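You operate a simulated robot arm through the tools that you are given. There is no shell and no other tool.

You are at the controls of a simulated robot arm. One attempt, no reset.

JOB
Put things in order on the top of the fitting bench. At the end: the clear soap mixing jar stands on top of the silver foil carrier with the black lug; the yellow plug stands where the gold cage of large balls stood; the silver index pin is on the red dish; the orange lapping pad stands where the clear soap mixing jar stood; the gold cage of large balls stands where the orange lapping pad stood; whatever was shut is shut again. Leave all else as you found it, and nothing knocked over.

The check looks at the end state, three seconds after you hand in, the way a careful person would. Anything else that was tipped, shoved, dropped, spilled or broken makes it a failure.

ROBOT AND FRAMES
A 7-joint arm with a two-finger parallel gripper, fixed in place. Base frame: the origin is on the floor under the middle of its stand, x ahead of it, y to its left, z up; the work surface is at about z = 767. Readings come in mm, rad, newtons and seconds.
With the tool pointing down near the work surface it reaches from about 100 to 660 mm from the base axis. Its first joint turns from -1.152 to 1.152 rad. Payload 1.57 kg.
Tool frame: the origin (TCP) lies between the finger pads and is the grasp point; the fingertips stand 30 mm ahead of it; z points along the fingers, y is the line along which they close. The gripper opens to 80 mm. The fingers are 17 mm wide and 12 mm thick; the gripper's body (40 by 82 mm) begins 80 mm behind the TCP.
Orientation is told as [roll, pitch, yaw] about the base's x, y, z axes, in that order, counted from this pose: with the fingers straight down and closing along the base's y, the tool's x points along the base's -x, its y along +y and its z along -z.

CONTROLS
- The arm moves only by the tool apply_moves. Its arguments are lists of equal length, an entry for each row: "translation": the shift along the base's x, y, z in mm, a list of three; "turn": the turn, a rotation vector about the base's x, y, z in rad, a list of three. In form: {"translation": [[tx, ty, tz], ...], "turn": [[wx, wy, wz], ...]}. A call has 1 to 20 rows; each row is the pose to reach, as a shift and turn from the pose commanded when the call began. "gripper" is the finger opening in mm, from 0 to 80, set as the call begins (left out, the last holds). Rows are played at 5 a second. More than 50 mm and 0.15 rad between two rows, or a gripper value outside its range, and nothing of the call is played. A pose out of reach is approached as far as the arm can. The call stops where the force on the tool passes 40 N (or 10 N more than at its start, if that is more) or the arm is blocked; 0.2 s more then pass. The fingers move at their own pace (about 72 mm/s each) and stop on an object; they squeeze with about 36 N. The grip force told is the motor's: it shows also when the fingers shut on nothing. Time passes only in rows, and 0.2 s behind the last, so rows that repeat a pose let the fingers close. It gives the time, the measured TCP pose, the force on the tool (base axes), the opening and the grip force at its end, in the units of the frame above (readings bear some noise), with the torque about the TCP (base axes, N m) and any sound that the robot's microphone picked up, and new pictures: "show" is both (left out), scene, wrist or none.
- Cameras (640 x 400 px; columns grow to the right, rows downward): "scene" is fixed at [74.7, 471.1, 1409.1]; the picture's right is [-0.37, -0.93, 0.00], its down [-0.67, 0.27, -0.70] and it looks along [0.65, -0.26, -0.72] (base axes); focal length 308 px, centre (320, 200). "wrist" rides on the gripper at [72, -7, -122] in the tool frame; the picture's right is [0.09, 1.00, 0.00], its down [-0.84, 0.08, -0.54] and it looks along [-0.54, 0.05, 0.84] (tool axes); focal length 238 px, centre (320, 200). There is no depth. A picture from a camera that has moved, and an enlarged one, comes with that camera's place and axes in the base frame and with its lens.
- close_up(camera, box): a new picture of the part [left, top, right, bottom] of that camera's present view, enlarged. The clock stands still meanwhile.
- sign_off(): hands the job in; it is judged then, once.

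Nothing tells you positions but the pictures and the camera data. Unless the task says otherwise, let go and move clear before handing in.

The tools are called as a command line: name --argument value ..., lists and objects as JSON in quotes. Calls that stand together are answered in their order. apply_moves: Moves the arm, as the interface text tells. Its arguments: {"type":"object","properties":{"translation":{"type":"array"},"turn":{"type":"array"},"gripper":{"type":"number"},"show":{"type":"string","enum":["both","scene","wrist","none"]}},"required":["translation","turn"]} The other tools are called the same way: close_up (camera, box) takes an enlarged picture of a part of a camera's view; sign_off () hands the job in.

At the start:

```text
time_s: 0.0
position: [443.4, -27.8, 1090.8]
ee_rot: [0.002, -0.001, -0.004]
wrist_force: [0.5, 0.1, 0.1]
moment: [0.04, 0.02, 0.01]
width: 80.2
grasp_force: 0.0
```

scene: 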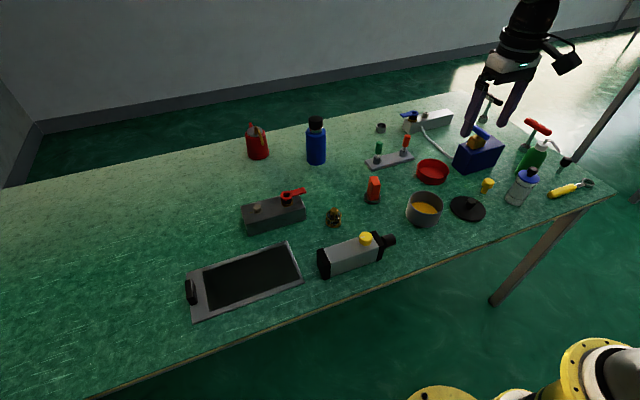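
wrist: 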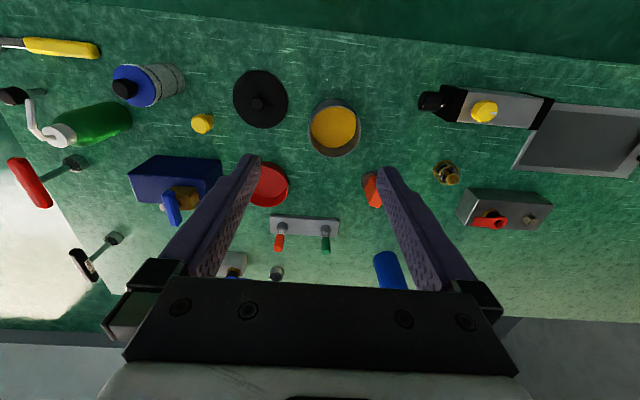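

I see a crowded bench; I need to identify the jar, the carrier, the plug, the gold ball cage, the index pin, the red dish and the orange pad. I'll enlarge parts of both views first.

close_up --camera "scene" --box '[440, 90, 600, 220]'

close_up --camera "scene" --box '[340, 90, 480, 240]'

close_up --camera "scene" --box '[170, 180, 410, 330]'

close_up --camera "wrist" --box '[0, 20, 240, 300]'

close_up --camera "wrist" --box '[400, 60, 640, 260]'

close_up --camera "wrist" --box '[220, 60, 420, 300]'

```text
3.08 times, centred on (520, 155) of scene
camera zoom: at [74.7, 471.1, 1409.1], right [-0.37, -0.93, 0.0], down [-0.67, 0.27, -0.7], along [0.65, -0.26, -0.72], focal length 947 px, centre (-295, 338)
```

zoom: 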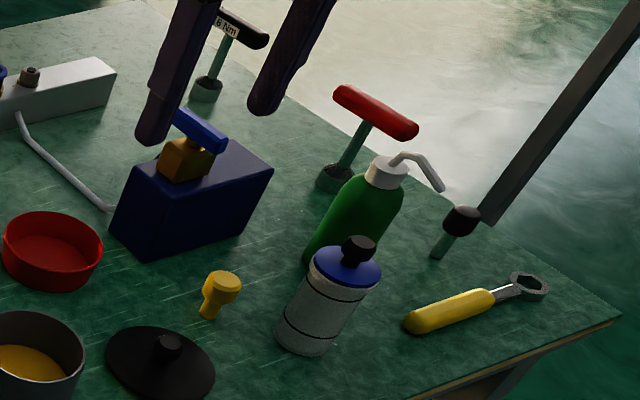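

```text
2.67 times, centred on (410, 165) of scene
camera zoom: at [74.7, 471.1, 1409.1], right [-0.37, -0.93, 0.0], down [-0.67, 0.27, -0.7], along [0.65, -0.26, -0.72], focal length 820 px, centre (80, 293)
```

zoom: 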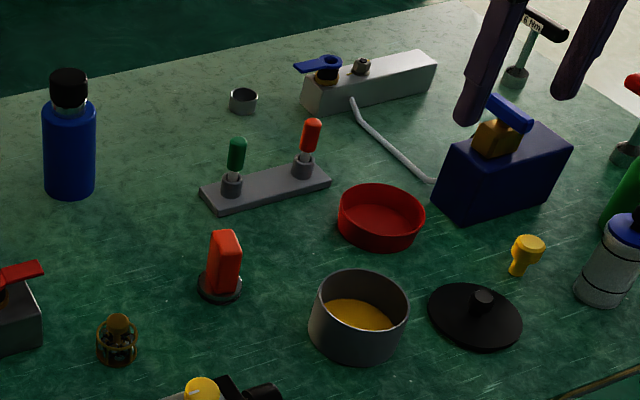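

```text
2.67 times, centred on (290, 255) of scene
camera zoom: at [74.7, 471.1, 1409.1], right [-0.37, -0.93, 0.0], down [-0.67, 0.27, -0.7], along [0.65, -0.26, -0.72], focal length 820 px, centre (400, 53)
```

zoom: 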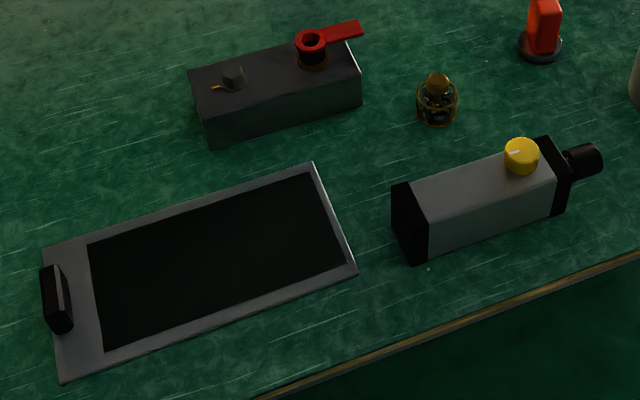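

```text
1.43 times, centred on (120, 160) of wrist
camera zoom: at [371.1, -35.7, 1211.6], right [-0.09, 1.0, 0.0], down [0.84, 0.08, 0.54], along [0.54, 0.05, -0.84], focal length 340 px, centre (606, 257)
```

zoom: 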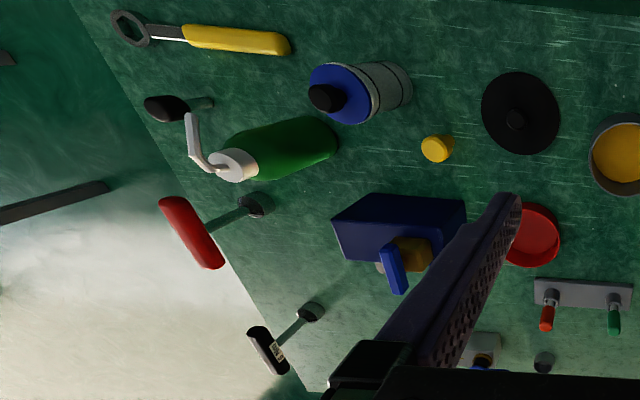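

```text
2.00 times, centred on (520, 160) of wrist
camera zoom: at [371.1, -35.7, 1211.6], right [-0.09, 1.0, 0.0], down [0.84, 0.08, 0.54], along [0.54, 0.05, -0.84], focal length 477 px, centre (-80, 280)
```

zoom: 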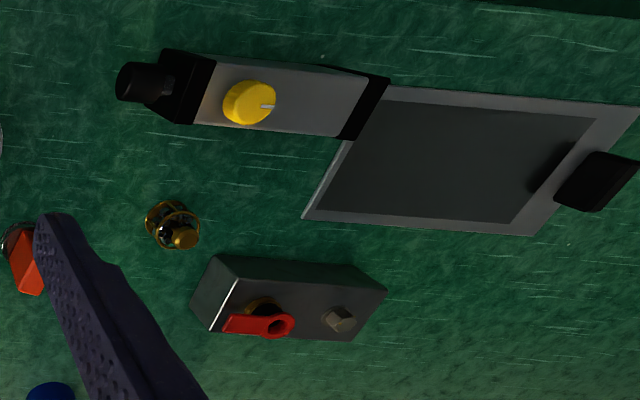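

```text
1.67 times, centred on (320, 180) of wrist
camera zoom: at [371.1, -35.7, 1211.6], right [-0.09, 1.0, 0.0], down [0.84, 0.08, 0.54], along [0.54, 0.05, -0.84], focal length 397 px, centre (320, 233)
```

zoom: 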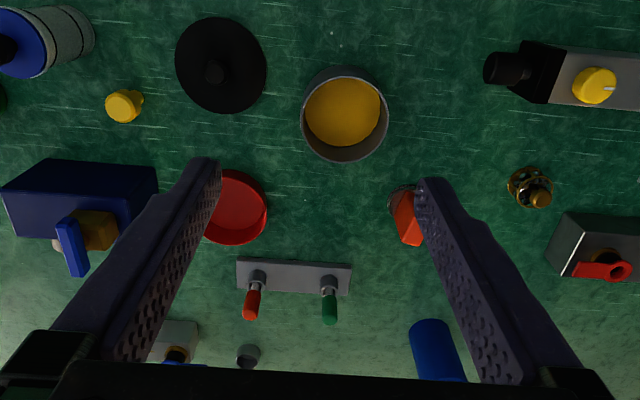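

The objects I can name so far:
- **Jar:** the translucent one with the blue lid, right of centre.
- **Yellow plug:** beside the jar.
- **Gold cage:** near (556, 238).
- **Orange pad:** on a dark base.
- **Red dish and foil carrier:** both visible, the carrier at left.

I'm not sure yet which item is the silver index pin, so I'll bring the wrist camera closer for a look.

apply_moves --translation '[[-40, 0, -20], [-80, 0, -40], [-110, -30, -60], [-130, -70, -70], [-130, -110, -80], [-130, -150, -80], [-130, -190, -80], [-130, -190, -80]]' --turn '[[0, 0, 0], [0, 0, 0], [0, 0, 0], [0, 0, 0], [0, 0, 0], [0, 0, 0], [0, 0, 0], [0, 0, 0]]' --show "both"

```text
time_s: 1.8
position: [312.6, -217.3, 1009.4]
ee_rot: [-0.001, -0.001, 0.002]
wrist_force: [0.0, -0.5, -0.1]
moment: [0.02, 0.01, -0.01]
width: 79.9
grasp_force: 0.0
camera wrist: at [239.7, -224.1, 1130.2], right [-0.09, 1.0, 0.0], down [0.84, 0.08, 0.54], along [0.54, 0.05, -0.84], focal length 238 px, centre (320, 200)
```

scene: 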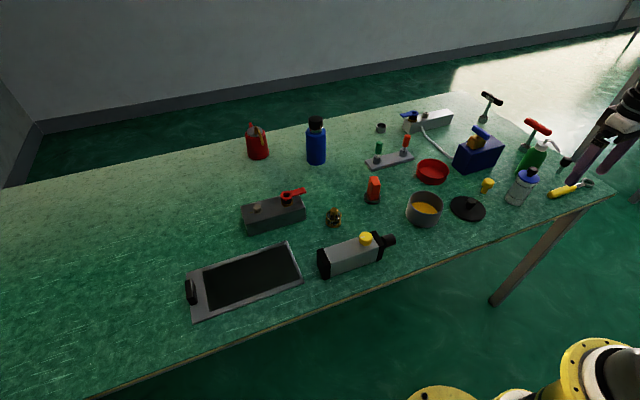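
wrist: 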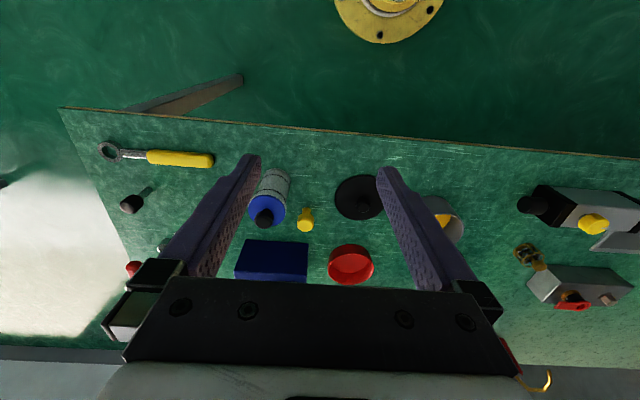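

The scene view is now clear of the arm. I'll enlarge the right half of the bench to look for the silver pin.

close_up --camera "scene" --box '[440, 80, 600, 180]'

close_up --camera "scene" --box '[350, 95, 470, 170]'

close_up --camera "scene" --box '[480, 140, 600, 215]'

close_up --camera "wrist" --box '[220, 140, 380, 290]'

close_up --camera "scene" --box '[170, 230, 310, 330]'

close_up --camera "scene" --box '[230, 100, 350, 175]'

close_up --camera "scene" --box '[230, 170, 350, 245]'

close_up --camera "scene" --box '[350, 160, 500, 254]'

```text
4.00 times, centred on (520, 130) of scene
camera zoom: at [74.7, 471.1, 1409.1], right [-0.37, -0.93, 0.0], down [-0.67, 0.27, -0.7], along [0.65, -0.26, -0.72], focal length 1231 px, centre (-480, 480)
```

zoom: 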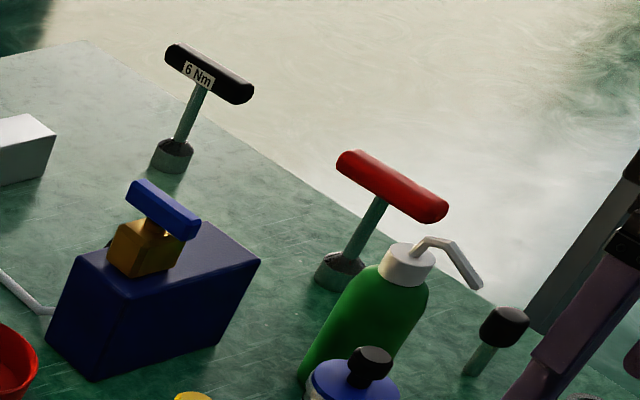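

```text
5.33 times, centred on (410, 132) of scene
camera zoom: at [74.7, 471.1, 1409.1], right [-0.37, -0.93, 0.0], down [-0.67, 0.27, -0.7], along [0.65, -0.26, -0.72], focal length 1641 px, centre (-160, 560)
```

zoom: 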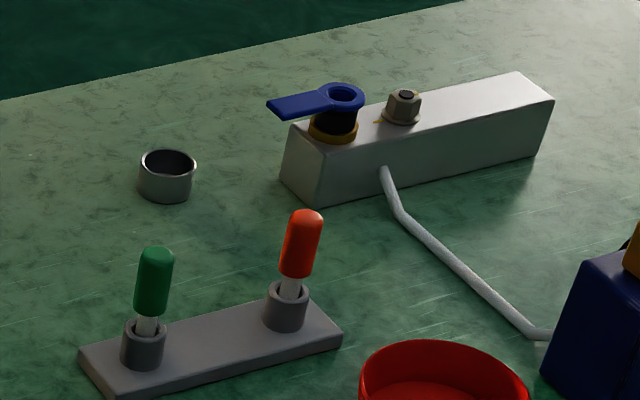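

```text
5.33 times, centred on (540, 178) of scene
camera zoom: at [74.7, 471.1, 1409.1], right [-0.37, -0.93, 0.0], down [-0.67, 0.27, -0.7], along [0.65, -0.26, -0.72], focal length 1641 px, centre (-853, 320)
```

zoom: 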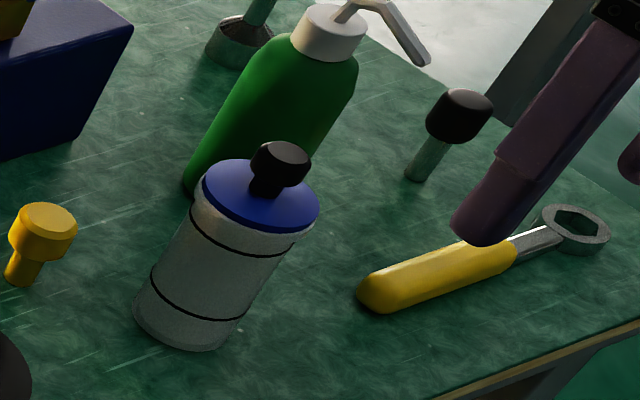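

```text
2.67 times, centred on (300, 215) of wrist
camera zoom: at [239.7, -224.1, 1130.2], right [-0.09, 1.0, 0.0], down [0.84, 0.08, 0.54], along [0.54, 0.05, -0.84], focal length 636 px, centre (373, 160)
```

zoom: 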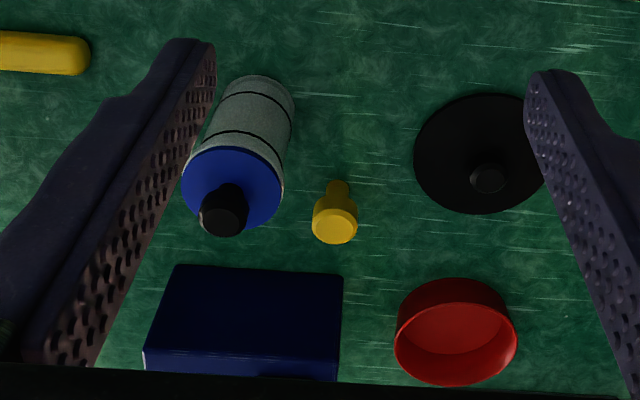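

```text
4.00 times, centred on (240, 280) of scene
camera zoom: at [74.7, 471.1, 1409.1], right [-0.37, -0.93, 0.0], down [-0.67, 0.27, -0.7], along [0.65, -0.26, -0.72], focal length 1231 px, centre (640, -120)
```

zoom: 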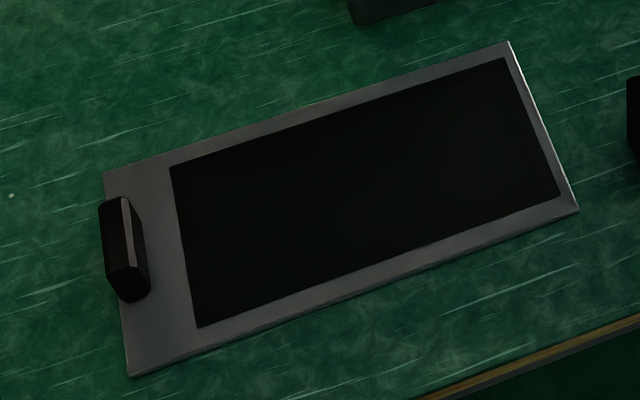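

```text
5.33 times, centred on (290, 138) of scene
camera zoom: at [74.7, 471.1, 1409.1], right [-0.37, -0.93, 0.0], down [-0.67, 0.27, -0.7], along [0.65, -0.26, -0.72], focal length 1641 px, centre (480, 533)
```

zoom: 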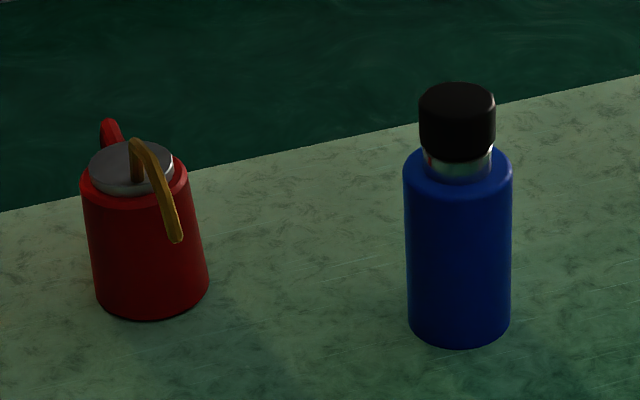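

```text
5.33 times, centred on (290, 208) of scene
camera zoom: at [74.7, 471.1, 1409.1], right [-0.37, -0.93, 0.0], down [-0.67, 0.27, -0.7], along [0.65, -0.26, -0.72], focal length 1641 px, centre (480, 160)
```

zoom: 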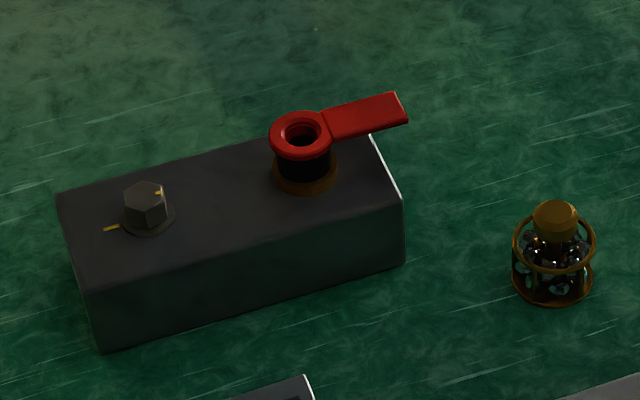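

```text
4.26 times, centred on (425, 207) of scene
camera zoom: at [74.7, 471.1, 1409.1], right [-0.37, -0.93, 0.0], down [-0.67, 0.27, -0.7], along [0.65, -0.26, -0.72], focal length 1309 px, centre (-127, 170)
```

zoom: 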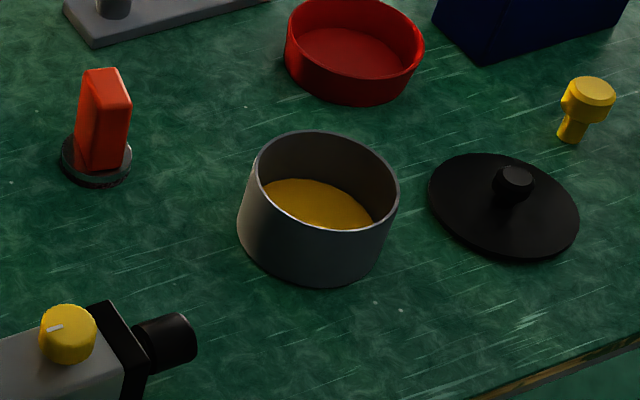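

I still haven't found the silver pin. It may be inside something shut, so I'll zoom in on the jar, the dish and the boxes.

close_up --camera "scene" --box '[500, 160, 548, 210]'

close_up --camera "scene" --box '[405, 150, 455, 190]'

close_up --camera "scene" --box '[310, 225, 405, 285]'

close_up --camera "scene" --box '[315, 200, 355, 232]'

close_up --camera "scene" --box '[450, 120, 510, 180]'

close_up --camera "scene" --box '[365, 115, 405, 140]'

```text
8.00 times, centred on (524, 185) of scene
camera zoom: at [74.7, 471.1, 1409.1], right [-0.37, -0.93, 0.0], down [-0.67, 0.27, -0.7], along [0.65, -0.26, -0.72], focal length 2462 px, centre (-1312, 320)
```

zoom: 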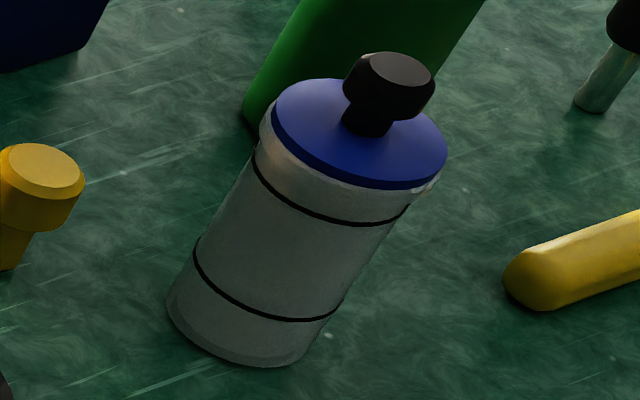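

```text
10.00 times, centred on (430, 170) of scene
camera zoom: at [74.7, 471.1, 1409.1], right [-0.37, -0.93, 0.0], down [-0.67, 0.27, -0.7], along [0.65, -0.26, -0.72], focal length 3077 px, centre (-780, 500)
```

zoom: 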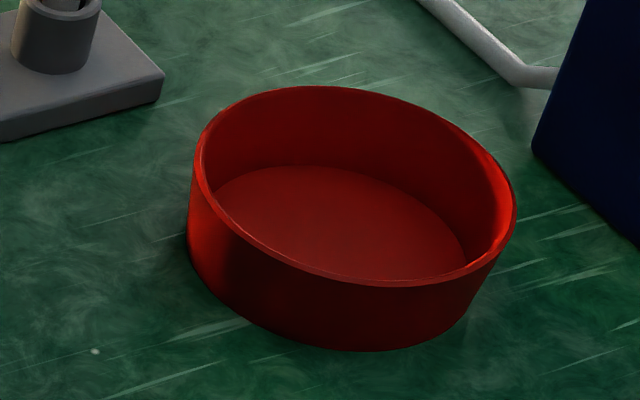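

```text
6.67 times, centred on (358, 255) of scene
camera zoom: at [74.7, 471.1, 1409.1], right [-0.37, -0.93, 0.0], down [-0.67, 0.27, -0.7], along [0.65, -0.26, -0.72], focal length 2051 px, centre (70, -167)
```

zoom: 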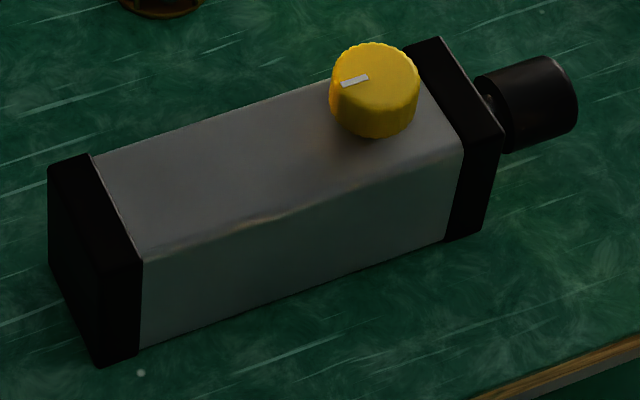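

```text
12.50 times, centred on (335, 216) of scene
camera zoom: at [74.7, 471.1, 1409.1], right [-0.37, -0.93, 0.0], down [-0.67, 0.27, -0.7], along [0.65, -0.26, -0.72], focal length 3846 px, centre (132, 0)
```

zoom: 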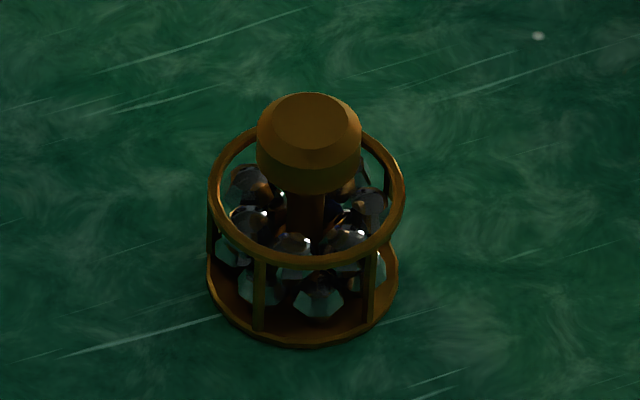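

```text
6.67 times, centred on (480, 150) of scene
camera zoom: at [74.7, 471.1, 1409.1], right [-0.37, -0.93, 0.0], down [-0.67, 0.27, -0.7], along [0.65, -0.26, -0.72], focal length 2051 px, centre (-747, 533)
```

zoom: 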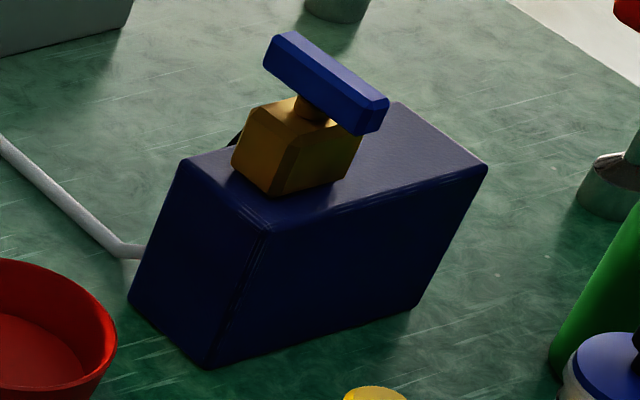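

```text
16.00 times, centred on (385, 128) of scene
camera zoom: at [74.7, 471.1, 1409.1], right [-0.37, -0.93, 0.0], down [-0.67, 0.27, -0.7], along [0.65, -0.26, -0.72], focal length 4923 px, centre (-720, 1360)
```

zoom: 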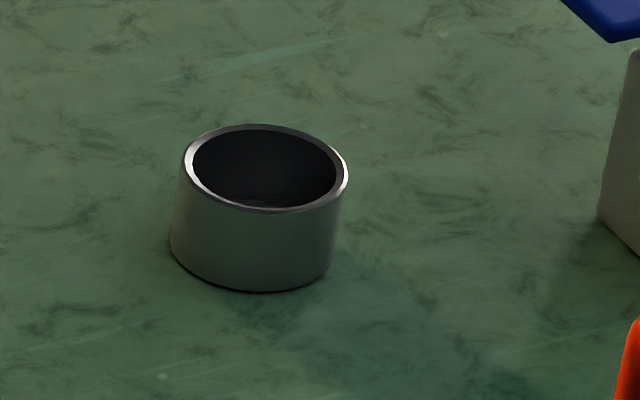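

The pin isn't in the open, so it may be inside the clear jar. I'll bring the wrist camera nearer to the jar, above the clutter, to check its walls and lid.

apply_moves --translation '[[0, -30, -20], [20, -60, -40], [30, -65, -60], [30, -65, -60]]' --turn '[[0, 0, 0], [0, 0, 0], [0, 0, 0], [0, 0, 0]]' --show "both"

close_up --camera "wrist" --box '[240, 120, 400, 280]'

```text
time_s: 2.8
position: [344.0, -282.1, 950.1]
ee_rot: [-0.003, -0.002, -0.002]
wrist_force: [-0.7, 0.0, 0.1]
moment: [-0.01, 0.02, 0.03]
width: 80.0
grasp_force: 0.1
camera wrist: at [271.9, -289.3, 1069.8], right [-0.09, 1.0, 0.0], down [0.84, 0.08, 0.54], along [0.54, 0.05, -0.84], focal length 238 px, centre (320, 200)
```

scene: 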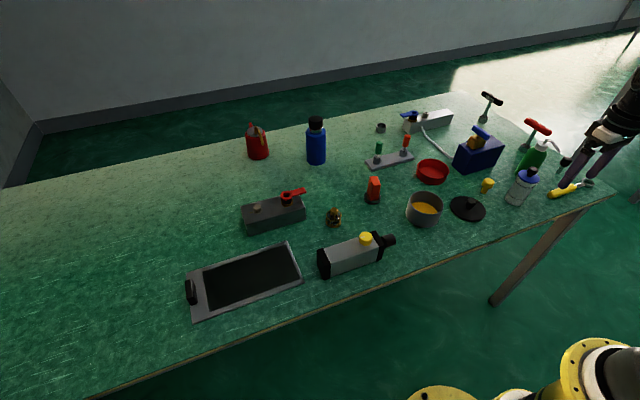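
wrist: 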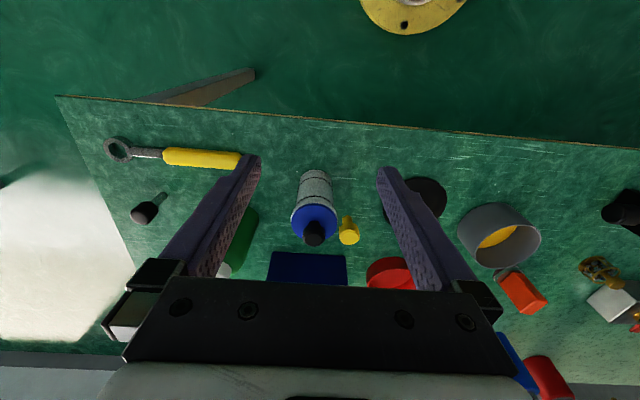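

```text
2.50 times, centred on (320, 200) of wrist
camera zoom: at [271.9, -289.3, 1069.8], right [-0.09, 1.0, 0.0], down [0.84, 0.08, 0.54], along [0.54, 0.05, -0.84], focal length 596 px, centre (320, 200)
```

zoom: 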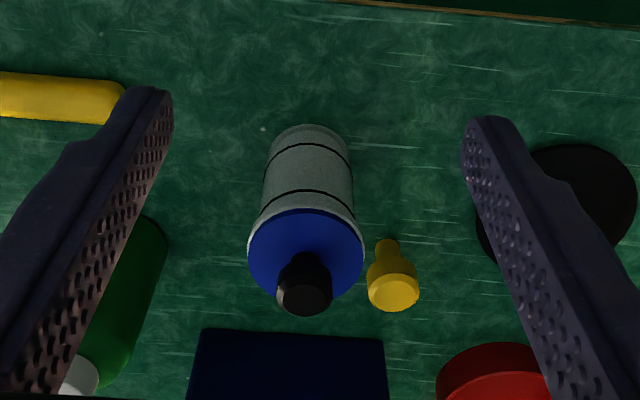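

Nothing shows inside the frosted jar from here. Near the bench's right edge, around (480, -505), there's a bright shank with a black knob. It could be an index pin, so I'll move closer and look.

apply_moves --translation '[[0, -30, 20], [0, -60, 40], [0, -100, 50], [0, -140, 50], [0, -170, 50], [0, -170, 50]]' --turn '[[0, 0, 0], [0, 0, 0], [0, 0, 0], [0, 0, 0], [0, 0, 0], [0, 0, 0]]' --show "both"

close_up --camera "wrist" --box '[220, 120, 400, 280]'

```text
time_s: 4.2
position: [344.0, -454.5, 999.4]
ee_rot: [0.001, -0.002, 0.001]
wrist_force: [-0.1, 0.0, -0.3]
moment: [-0.04, 0.0, 0.02]
width: 80.0
grasp_force: 0.2
camera wrist: at [270.9, -461.9, 1120.9], right [-0.09, 1.0, 0.0], down [0.84, 0.08, 0.54], along [0.54, 0.05, -0.84], focal length 238 px, centre (320, 200)
```

scene: 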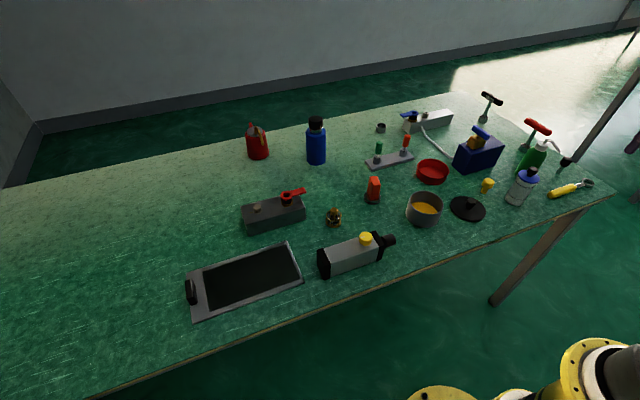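
wrist: 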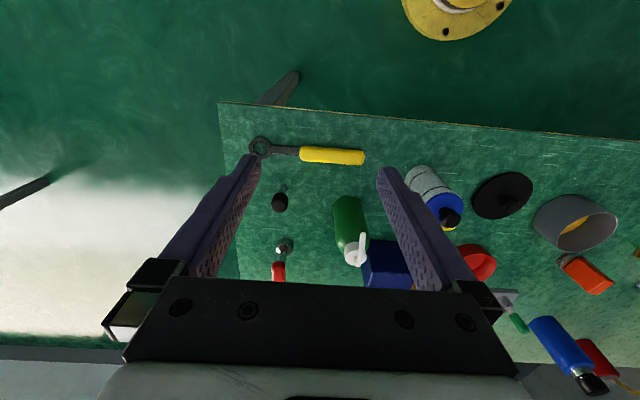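

```text
2.50 times, centred on (310, 200) of wrist
camera zoom: at [270.9, -461.9, 1120.9], right [-0.09, 1.0, 0.0], down [0.84, 0.08, 0.54], along [0.54, 0.05, -0.84], focal length 596 px, centre (345, 200)
```

zoom: 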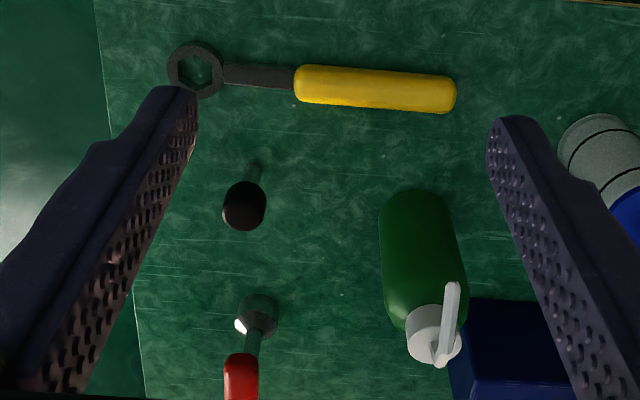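

The knobbed item stands near (475, -503) and has a chrome-like shank. I'll go lower for a clearer look at it.

apply_moves --translation '[[10, -10, -30], [20, -20, -60], [30, -30, -90], [30, -30, -90]]' --turn '[[0, 0, 0], [0, 0, 0], [0, 0, 0], [0, 0, 0]]' --show "wrist"

close_up --camera "wrist" --box '[250, 150, 350, 250]'

close_up --camera "scene" --box '[545, 145, 585, 185]'

```text
time_s: 5.2
position: [373.6, -483.4, 910.7]
ee_rot: [-0.001, 0.001, -0.001]
wrist_force: [0.0, -0.1, -0.4]
moment: [0.02, 0.02, -0.01]
width: 80.0
grasp_force: 0.1
camera wrist: at [300.6, -490.6, 1031.1], right [-0.09, 1.0, 0.0], down [0.84, 0.08, 0.54], along [0.54, 0.05, -0.84], focal length 238 px, centre (320, 200)
```

wrist: 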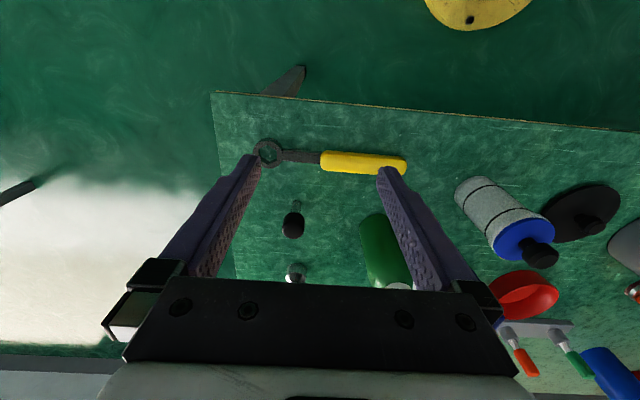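

```text
4.00 times, centred on (300, 200) of wrist
camera zoom: at [300.6, -490.6, 1031.1], right [-0.09, 1.0, 0.0], down [0.84, 0.08, 0.54], along [0.54, 0.05, -0.84], focal length 953 px, centre (400, 200)
```

zoom: 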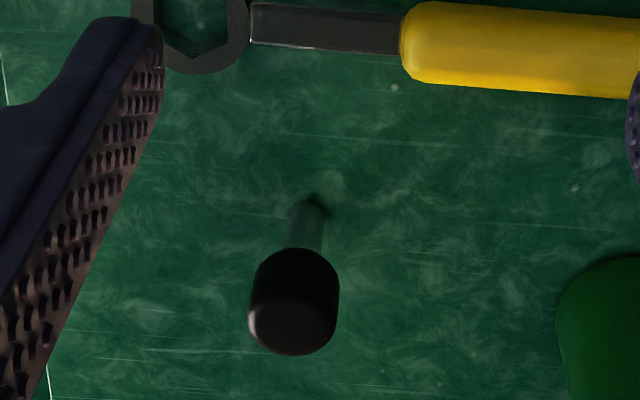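

```text
10.00 times, centred on (565, 165) of scene
camera zoom: at [74.7, 471.1, 1409.1], right [-0.37, -0.93, 0.0], down [-0.67, 0.27, -0.7], along [0.65, -0.26, -0.72], focal length 3077 px, centre (-2130, 550)
```

zoom: 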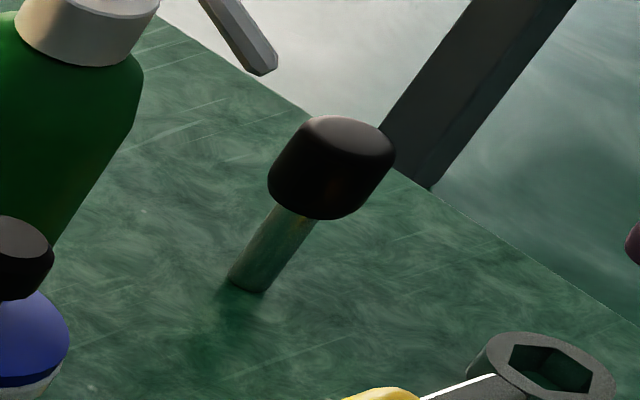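

That looks like a chrome pin with a black knob, standing on end at about (475, -502). That fits the silver index pin. I'll survey the middle and left of the bench to rule out other candidates and measure the remaining items.

apply_moves --translation '[[-30, 30, 40], [-50, 70, 70], [-60, 115, 90], [-60, 160, 90], [-60, 205, 90], [-60, 250, 90], [-60, 295, 90], [-60, 340, 90], [-60, 385, 90], [-60, 430, 90], [-60, 475, 90], [-60, 520, 90], [-50, 565, 90], [-50, 565, 90]]' --turn '[[0, 0, 0], [0, 0, 0], [0, 0, 0], [0, 0, 0], [0, 0, 0], [0, 0, 0], [0, 0, 0], [0, 0, 0], [0, 0, 0], [0, 0, 0], [0, 0, 0], [0, 0, 0], [0, 0, 0], [0, 0, 0]]' --show "wrist"

close_up --camera "wrist" --box '[240, 120, 400, 280]'

close_up --camera "wrist" --box '[80, 120, 260, 290]'

close_up --camera "wrist" --box '[380, 120, 560, 290]'

```text
refused: row 1 steps farther than a row can; nothing moved
```

```text
2.50 times, centred on (320, 200) of wrist
camera zoom: at [300.6, -490.6, 1031.1], right [-0.09, 1.0, 0.0], down [0.84, 0.08, 0.54], along [0.54, 0.05, -0.84], focal length 596 px, centre (320, 200)
```

zoom: 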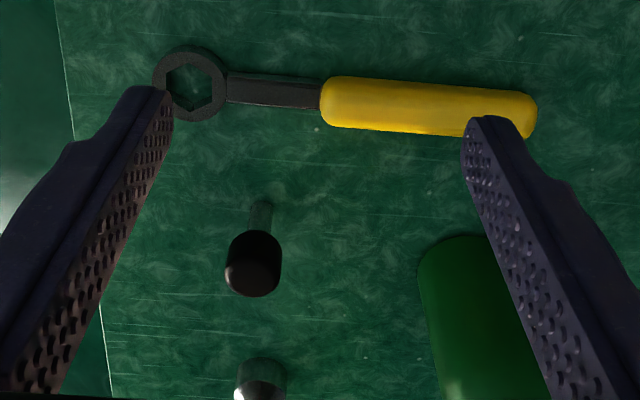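

```text
2.35 times, centred on (170, 205) of wrist
camera zoom: at [300.6, -490.6, 1031.1], right [-0.09, 1.0, 0.0], down [0.84, 0.08, 0.54], along [0.54, 0.05, -0.84], focal length 561 px, centre (673, 188)
```

zoom: 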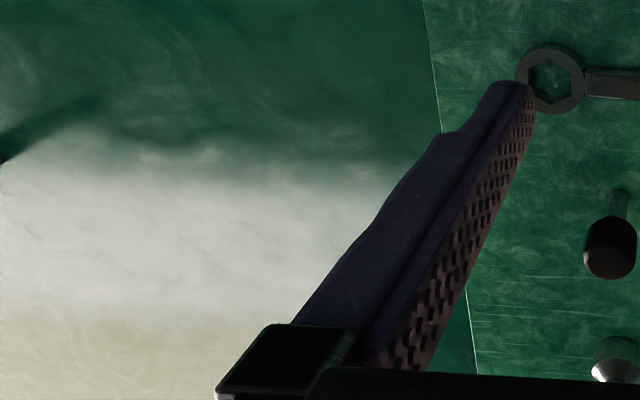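

```text
2.35 times, centred on (470, 205) of wrist
camera zoom: at [300.6, -490.6, 1031.1], right [-0.09, 1.0, 0.0], down [0.84, 0.08, 0.54], along [0.54, 0.05, -0.84], focal length 561 px, centre (-33, 188)
```

zoom: 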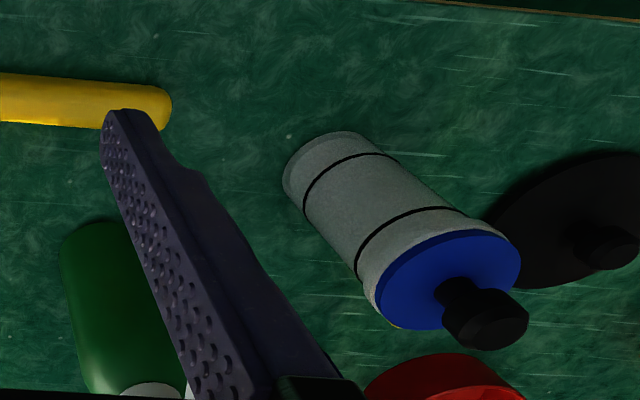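

The first step of that move was too long, so nothing moved. I'll repeat the survey to the middle of the bench in shorter steps.

apply_moves --translation '[[-20, 20, 30], [-40, 45, 60], [-60, 80, 85], [-60, 125, 90], [-60, 170, 90], [-60, 215, 90], [-60, 260, 90], [-60, 305, 90], [-60, 350, 90], [-60, 395, 90], [-60, 440, 90], [-60, 485, 90], [-60, 485, 90]]' --turn '[[0, 0, 0], [0, 0, 0], [0, 0, 0], [0, 0, 0], [0, 0, 0], [0, 0, 0], [0, 0, 0], [0, 0, 0], [0, 0, 0], [0, 0, 0], [0, 0, 0], [0, 0, 0], [0, 0, 0]]' --show "wrist"

close_up --camera "wrist" --box '[240, 120, 400, 280]'

close_up --camera "wrist" --box '[380, 120, 560, 290]'

```text
time_s: 8.0
position: [312.6, 3.1, 998.9]
ee_rot: [0.0, -0.001, -0.001]
wrist_force: [0.0, 0.0, 0.0]
moment: [-0.03, 0.03, 0.0]
width: 79.8
grasp_force: 0.2
camera wrist: at [241.1, -4.5, 1120.2], right [-0.09, 1.0, 0.0], down [0.84, 0.08, 0.54], along [0.54, 0.05, -0.84], focal length 238 px, centre (320, 200)
```

wrist: 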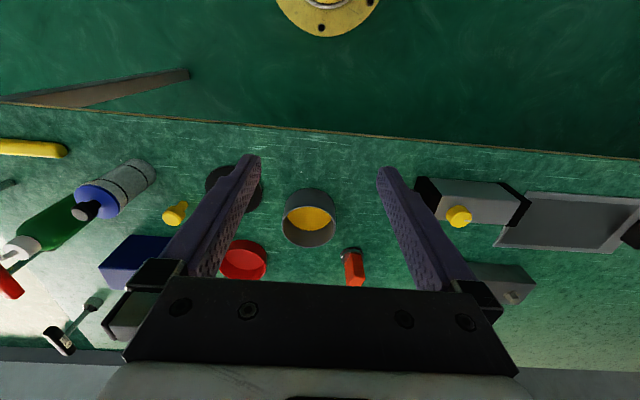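

```text
2.50 times, centred on (320, 200) of wrist
camera zoom: at [241.1, -4.5, 1120.2], right [-0.09, 1.0, 0.0], down [0.84, 0.08, 0.54], along [0.54, 0.05, -0.84], focal length 596 px, centre (320, 200)
```

zoom: 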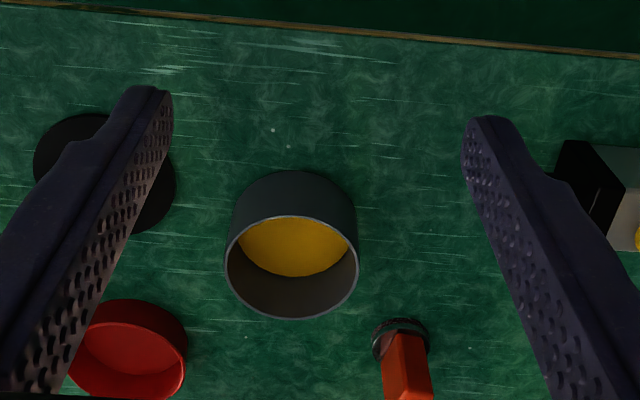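

```text
2.35 times, centred on (470, 205) of wrist
camera zoom: at [241.1, -4.5, 1120.2], right [-0.09, 1.0, 0.0], down [0.84, 0.08, 0.54], along [0.54, 0.05, -0.84], focal length 561 px, centre (-33, 188)
```

zoom: 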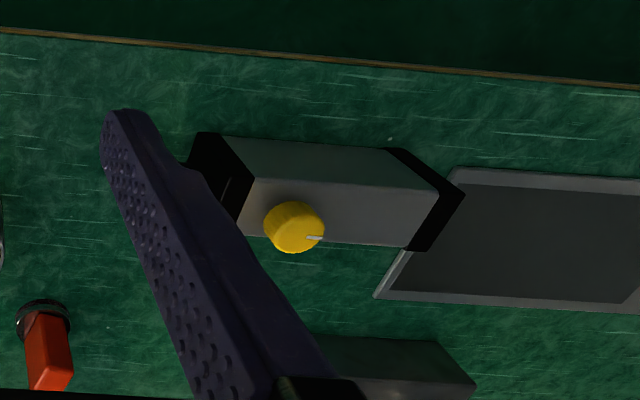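

The middle has only the pot, lid, dish, pad and spindle unit. Next I'll look over the left side, at the cage and the carrier.

apply_moves --translation '[[15, 40, 0], [30, 80, 0], [45, 125, 0], [60, 170, 0], [75, 215, 0], [80, 235, 0], [80, 235, 0]]' --turn '[[0, 0, 0], [0, 0, 0], [0, 0, 0], [0, 0, 0], [0, 0, 0], [0, 0, 0], [0, 0, 0]]' --show "wrist"

close_up --camera "wrist" --box '[240, 120, 400, 280]'

close_up --camera "wrist" --box '[380, 120, 560, 290]'

apply_moves --translation '[[-20, 40, 0], [-40, 80, 0], [-50, 120, 0], [-60, 160, 0], [-60, 190, 0], [-60, 190, 0]]' --turn '[[0, 0, 0], [0, 0, 0], [0, 0, 0], [0, 0, 0], [0, 0, 0], [0, 0, 0]]' --show "wrist"

close_up --camera "wrist" --box '[200, 120, 440, 290]'

```text
time_s: 9.6
position: [394.2, 235.9, 1001.8]
ee_rot: [-0.002, 0.0, -0.004]
wrist_force: [-0.5, -0.6, -0.6]
moment: [0.0, -0.01, -0.01]
width: 79.9
grasp_force: 0.1
camera wrist: at [321.8, 228.6, 1122.0], right [-0.09, 1.0, 0.0], down [0.84, 0.08, 0.54], along [0.54, 0.05, -0.84], focal length 238 px, centre (320, 200)
```

wrist: 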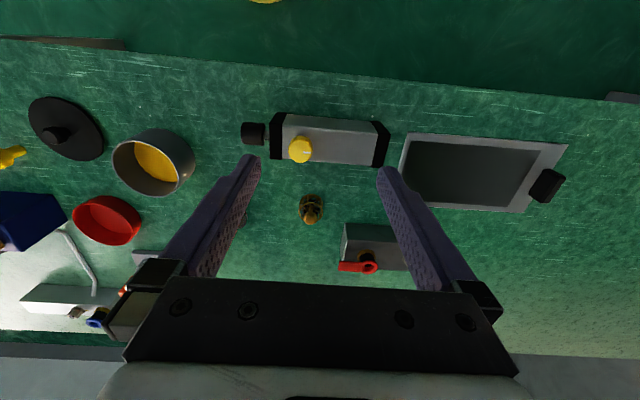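

```text
2.50 times, centred on (320, 200) of wrist
camera zoom: at [321.8, 228.6, 1122.0], right [-0.09, 1.0, 0.0], down [0.84, 0.08, 0.54], along [0.54, 0.05, -0.84], focal length 596 px, centre (320, 200)
```

zoom: 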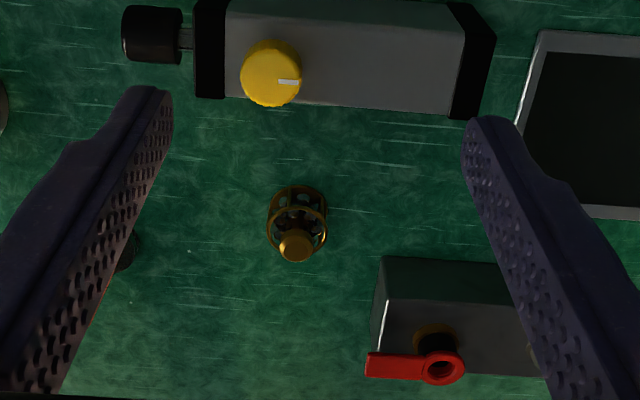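

```text
2.35 times, centred on (470, 205) of wrist
camera zoom: at [321.8, 228.6, 1122.0], right [-0.09, 1.0, 0.0], down [0.84, 0.08, 0.54], along [0.54, 0.05, -0.84], focal length 561 px, centre (-33, 188)
```

zoom: 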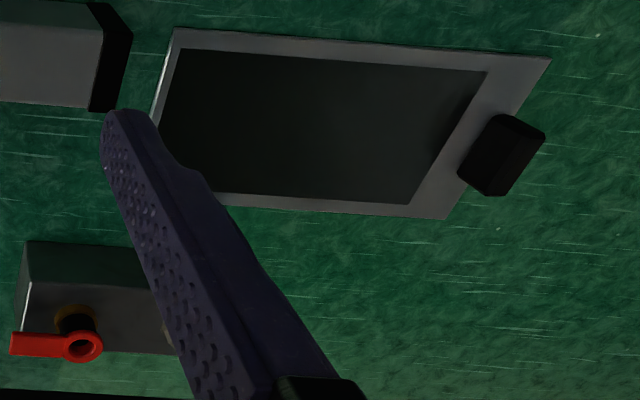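

```text
time_s: 11.0
position: [335.2, 426.3, 1000.3]
ee_rot: [-0.001, 0.001, -0.001]
wrist_force: [-0.3, 0.4, -0.5]
moment: [-0.03, -0.01, -0.03]
width: 79.9
grasp_force: 0.0
camera wrist: at [261.7, 419.8, 1122.5], right [-0.09, 1.0, 0.0], down [0.84, 0.08, 0.54], along [0.54, 0.05, -0.84], focal length 238 px, centre (320, 200)
```

wrist: 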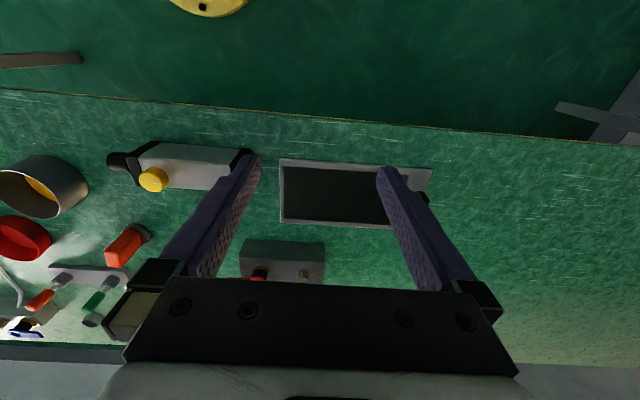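

```text
2.35 times, centred on (320, 205) of wrist
camera zoom: at [261.7, 419.8, 1122.5], right [-0.09, 1.0, 0.0], down [0.84, 0.08, 0.54], along [0.54, 0.05, -0.84], focal length 561 px, centre (320, 188)
```

zoom: 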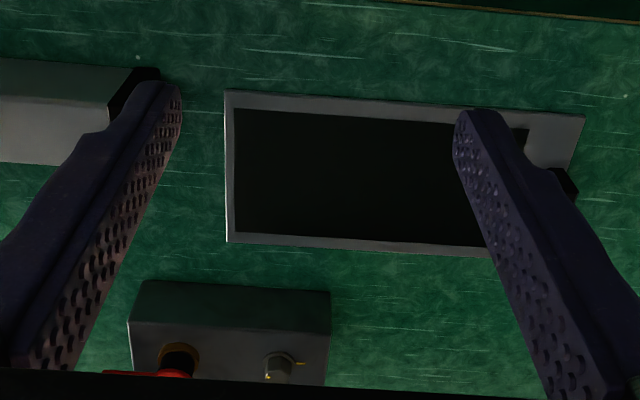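

The survey is done, and the chrome pin with the black knob at the right edge is the only match for the index pin. I start with the jar, so I'm going back above it at about (440, -283) to line up.

apply_moves --translation '[[5, -40, 0], [10, -80, 0], [15, -120, 0], [20, -160, 0], [25, -200, 0], [30, -240, 0], [35, -280, 0], [40, -320, 0], [45, -360, 0], [50, -400, 0], [55, -440, 0], [60, -480, 0], [65, -520, 0], [70, -560, 0], [75, -600, 0], [80, -640, 0], [90, -680, 0], [104, -709, 0], [104, -709, 0]]' --turn '[[0, 0, 0], [0, 0, 0], [0, 0, 0], [0, 0, 0], [0, 0, 0], [0, 0, 0], [0, 0, 0], [0, 0, 0], [0, 0, 0], [0, 0, 0], [0, 0, 0], [0, 0, 0], [0, 0, 0], [0, 0, 0], [0, 0, 0], [0, 0, 0], [0, 0, 0], [0, 0, 0], [0, 0, 0]]' --show "wrist"

close_up --camera "wrist" --box '[240, 80, 400, 180]'

```text
time_s: 15.0
position: [437.5, -281.6, 1001.2]
ee_rot: [0.0, -0.001, 0.0]
wrist_force: [-0.4, -1.2, -0.5]
moment: [-0.01, -0.02, -0.01]
width: 80.0
grasp_force: 0.0
camera wrist: at [365.6, -288.9, 1121.7], right [-0.09, 1.0, 0.0], down [0.84, 0.08, 0.54], along [0.54, 0.05, -0.84], focal length 238 px, centre (320, 200)
```

wrist: 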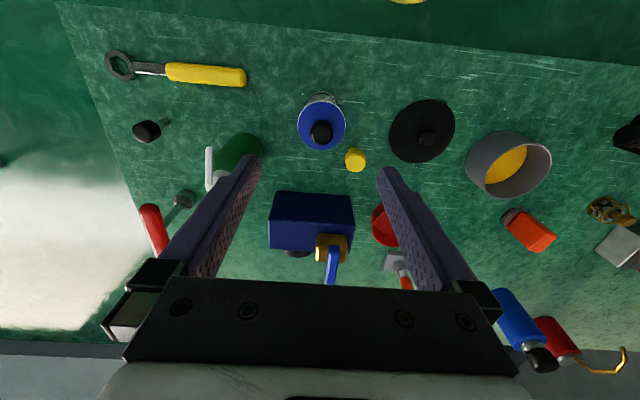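

```text
4.00 times, centred on (320, 130) of wrist
camera zoom: at [365.6, -288.9, 1121.7], right [-0.09, 1.0, 0.0], down [0.84, 0.08, 0.54], along [0.54, 0.05, -0.84], focal length 953 px, centre (320, 480)
```

zoom: 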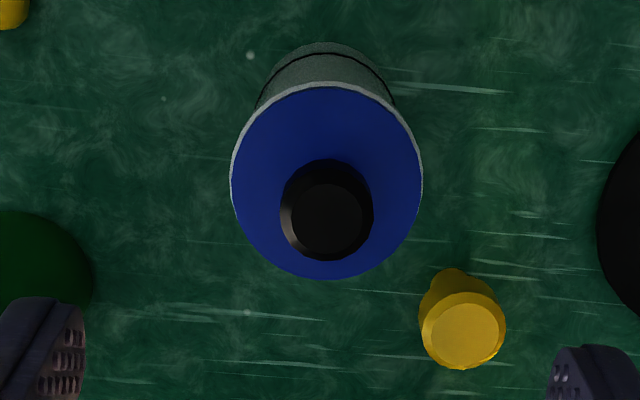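

The jar's lid is centred under the gripper. The rim is about 53 mm across, the lid is at z≈854 and the knob top at about 889. I'll lower to z≈843 with the fingers either side of the jar rim, so I hold the jar itself and not its lid knob.

apply_moves --translation '[[0, 0, -40], [1, 0, -80], [1, 0, -115]]' --turn '[[0, 0, 0], [0, 0, 0], [0, 0, 0]]' --show "wrist"

close_up --camera "wrist" --box '[240, 100, 400, 240]'

```text
time_s: 15.8
position: [437.8, -284.7, 885.0]
ee_rot: [0.0, 0.0, -0.002]
wrist_force: [0.2, -0.5, 0.6]
moment: [0.01, 0.05, -0.01]
width: 79.7
grasp_force: 0.0
camera wrist: at [365.8, -290.9, 1006.7], right [-0.09, 1.0, 0.0], down [0.84, 0.08, 0.54], along [0.54, 0.05, -0.84], focal length 238 px, centre (320, 200)
```

wrist: 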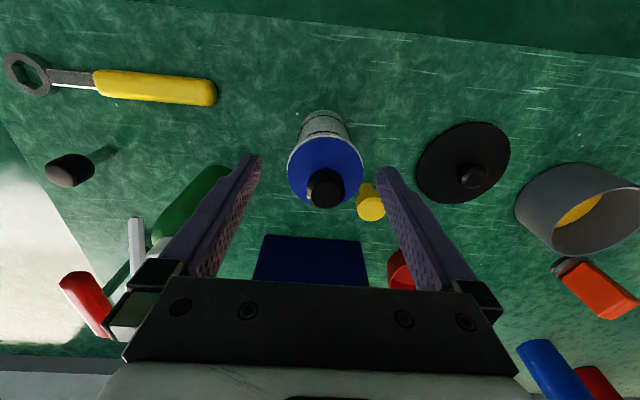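

```text
2.86 times, centred on (320, 170) of wrist
camera zoom: at [365.8, -290.9, 1006.7], right [-0.09, 1.0, 0.0], down [0.84, 0.08, 0.54], along [0.54, 0.05, -0.84], focal length 681 px, centre (320, 286)
```

zoom: 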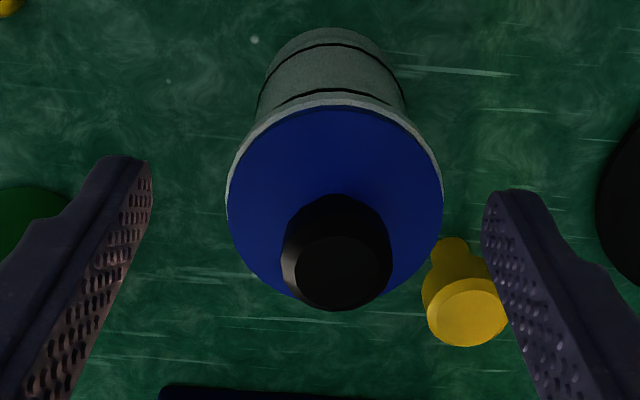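

The jar's axis is at about (440, -280.5), so I'll shift a few mm, go down to z≈843 and close on the rim.

apply_moves --translation '[[2, 3.5, 0], [2, 3.5, -20], [2, 3.5, -42], [2, 3.5, -42]]' --turn '[[0, 0, 0], [0, 0, 0], [0, 0, 0], [0, 0, 0]]' --show "wrist"

close_up --camera "wrist" --box '[220, 100, 420, 280]'

```text
time_s: 16.8
position: [440.3, -280.0, 843.6]
ee_rot: [-0.001, -0.002, -0.001]
wrist_force: [-0.3, 0.8, 0.8]
moment: [-0.01, 0.02, 0.0]
width: 80.0
grasp_force: 0.0
camera wrist: at [368.5, -286.5, 964.1], right [-0.09, 1.0, 0.0], down [0.84, 0.08, 0.54], along [0.54, 0.05, -0.84], focal length 238 px, centre (320, 200)
```

wrist: 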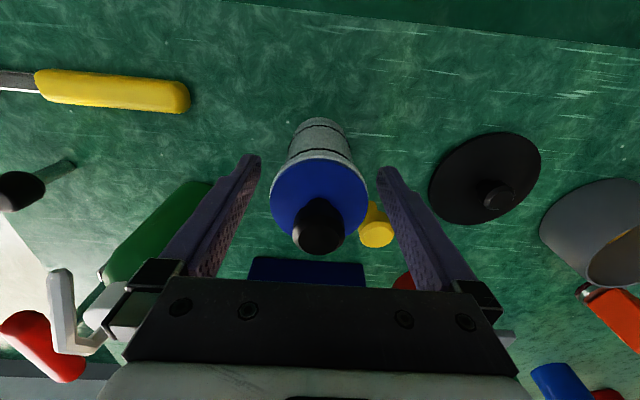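

```text
2.22 times, centred on (320, 190) of wrist
camera zoom: at [368.5, -286.5, 964.1], right [-0.09, 1.0, 0.0], down [0.84, 0.08, 0.54], along [0.54, 0.05, -0.84], focal length 530 px, centre (320, 222)
```

zoom: 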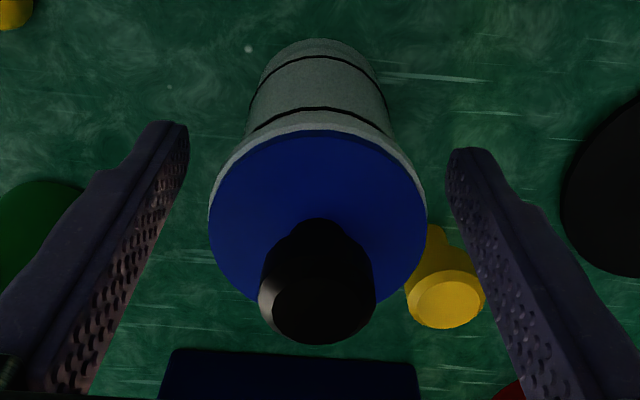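

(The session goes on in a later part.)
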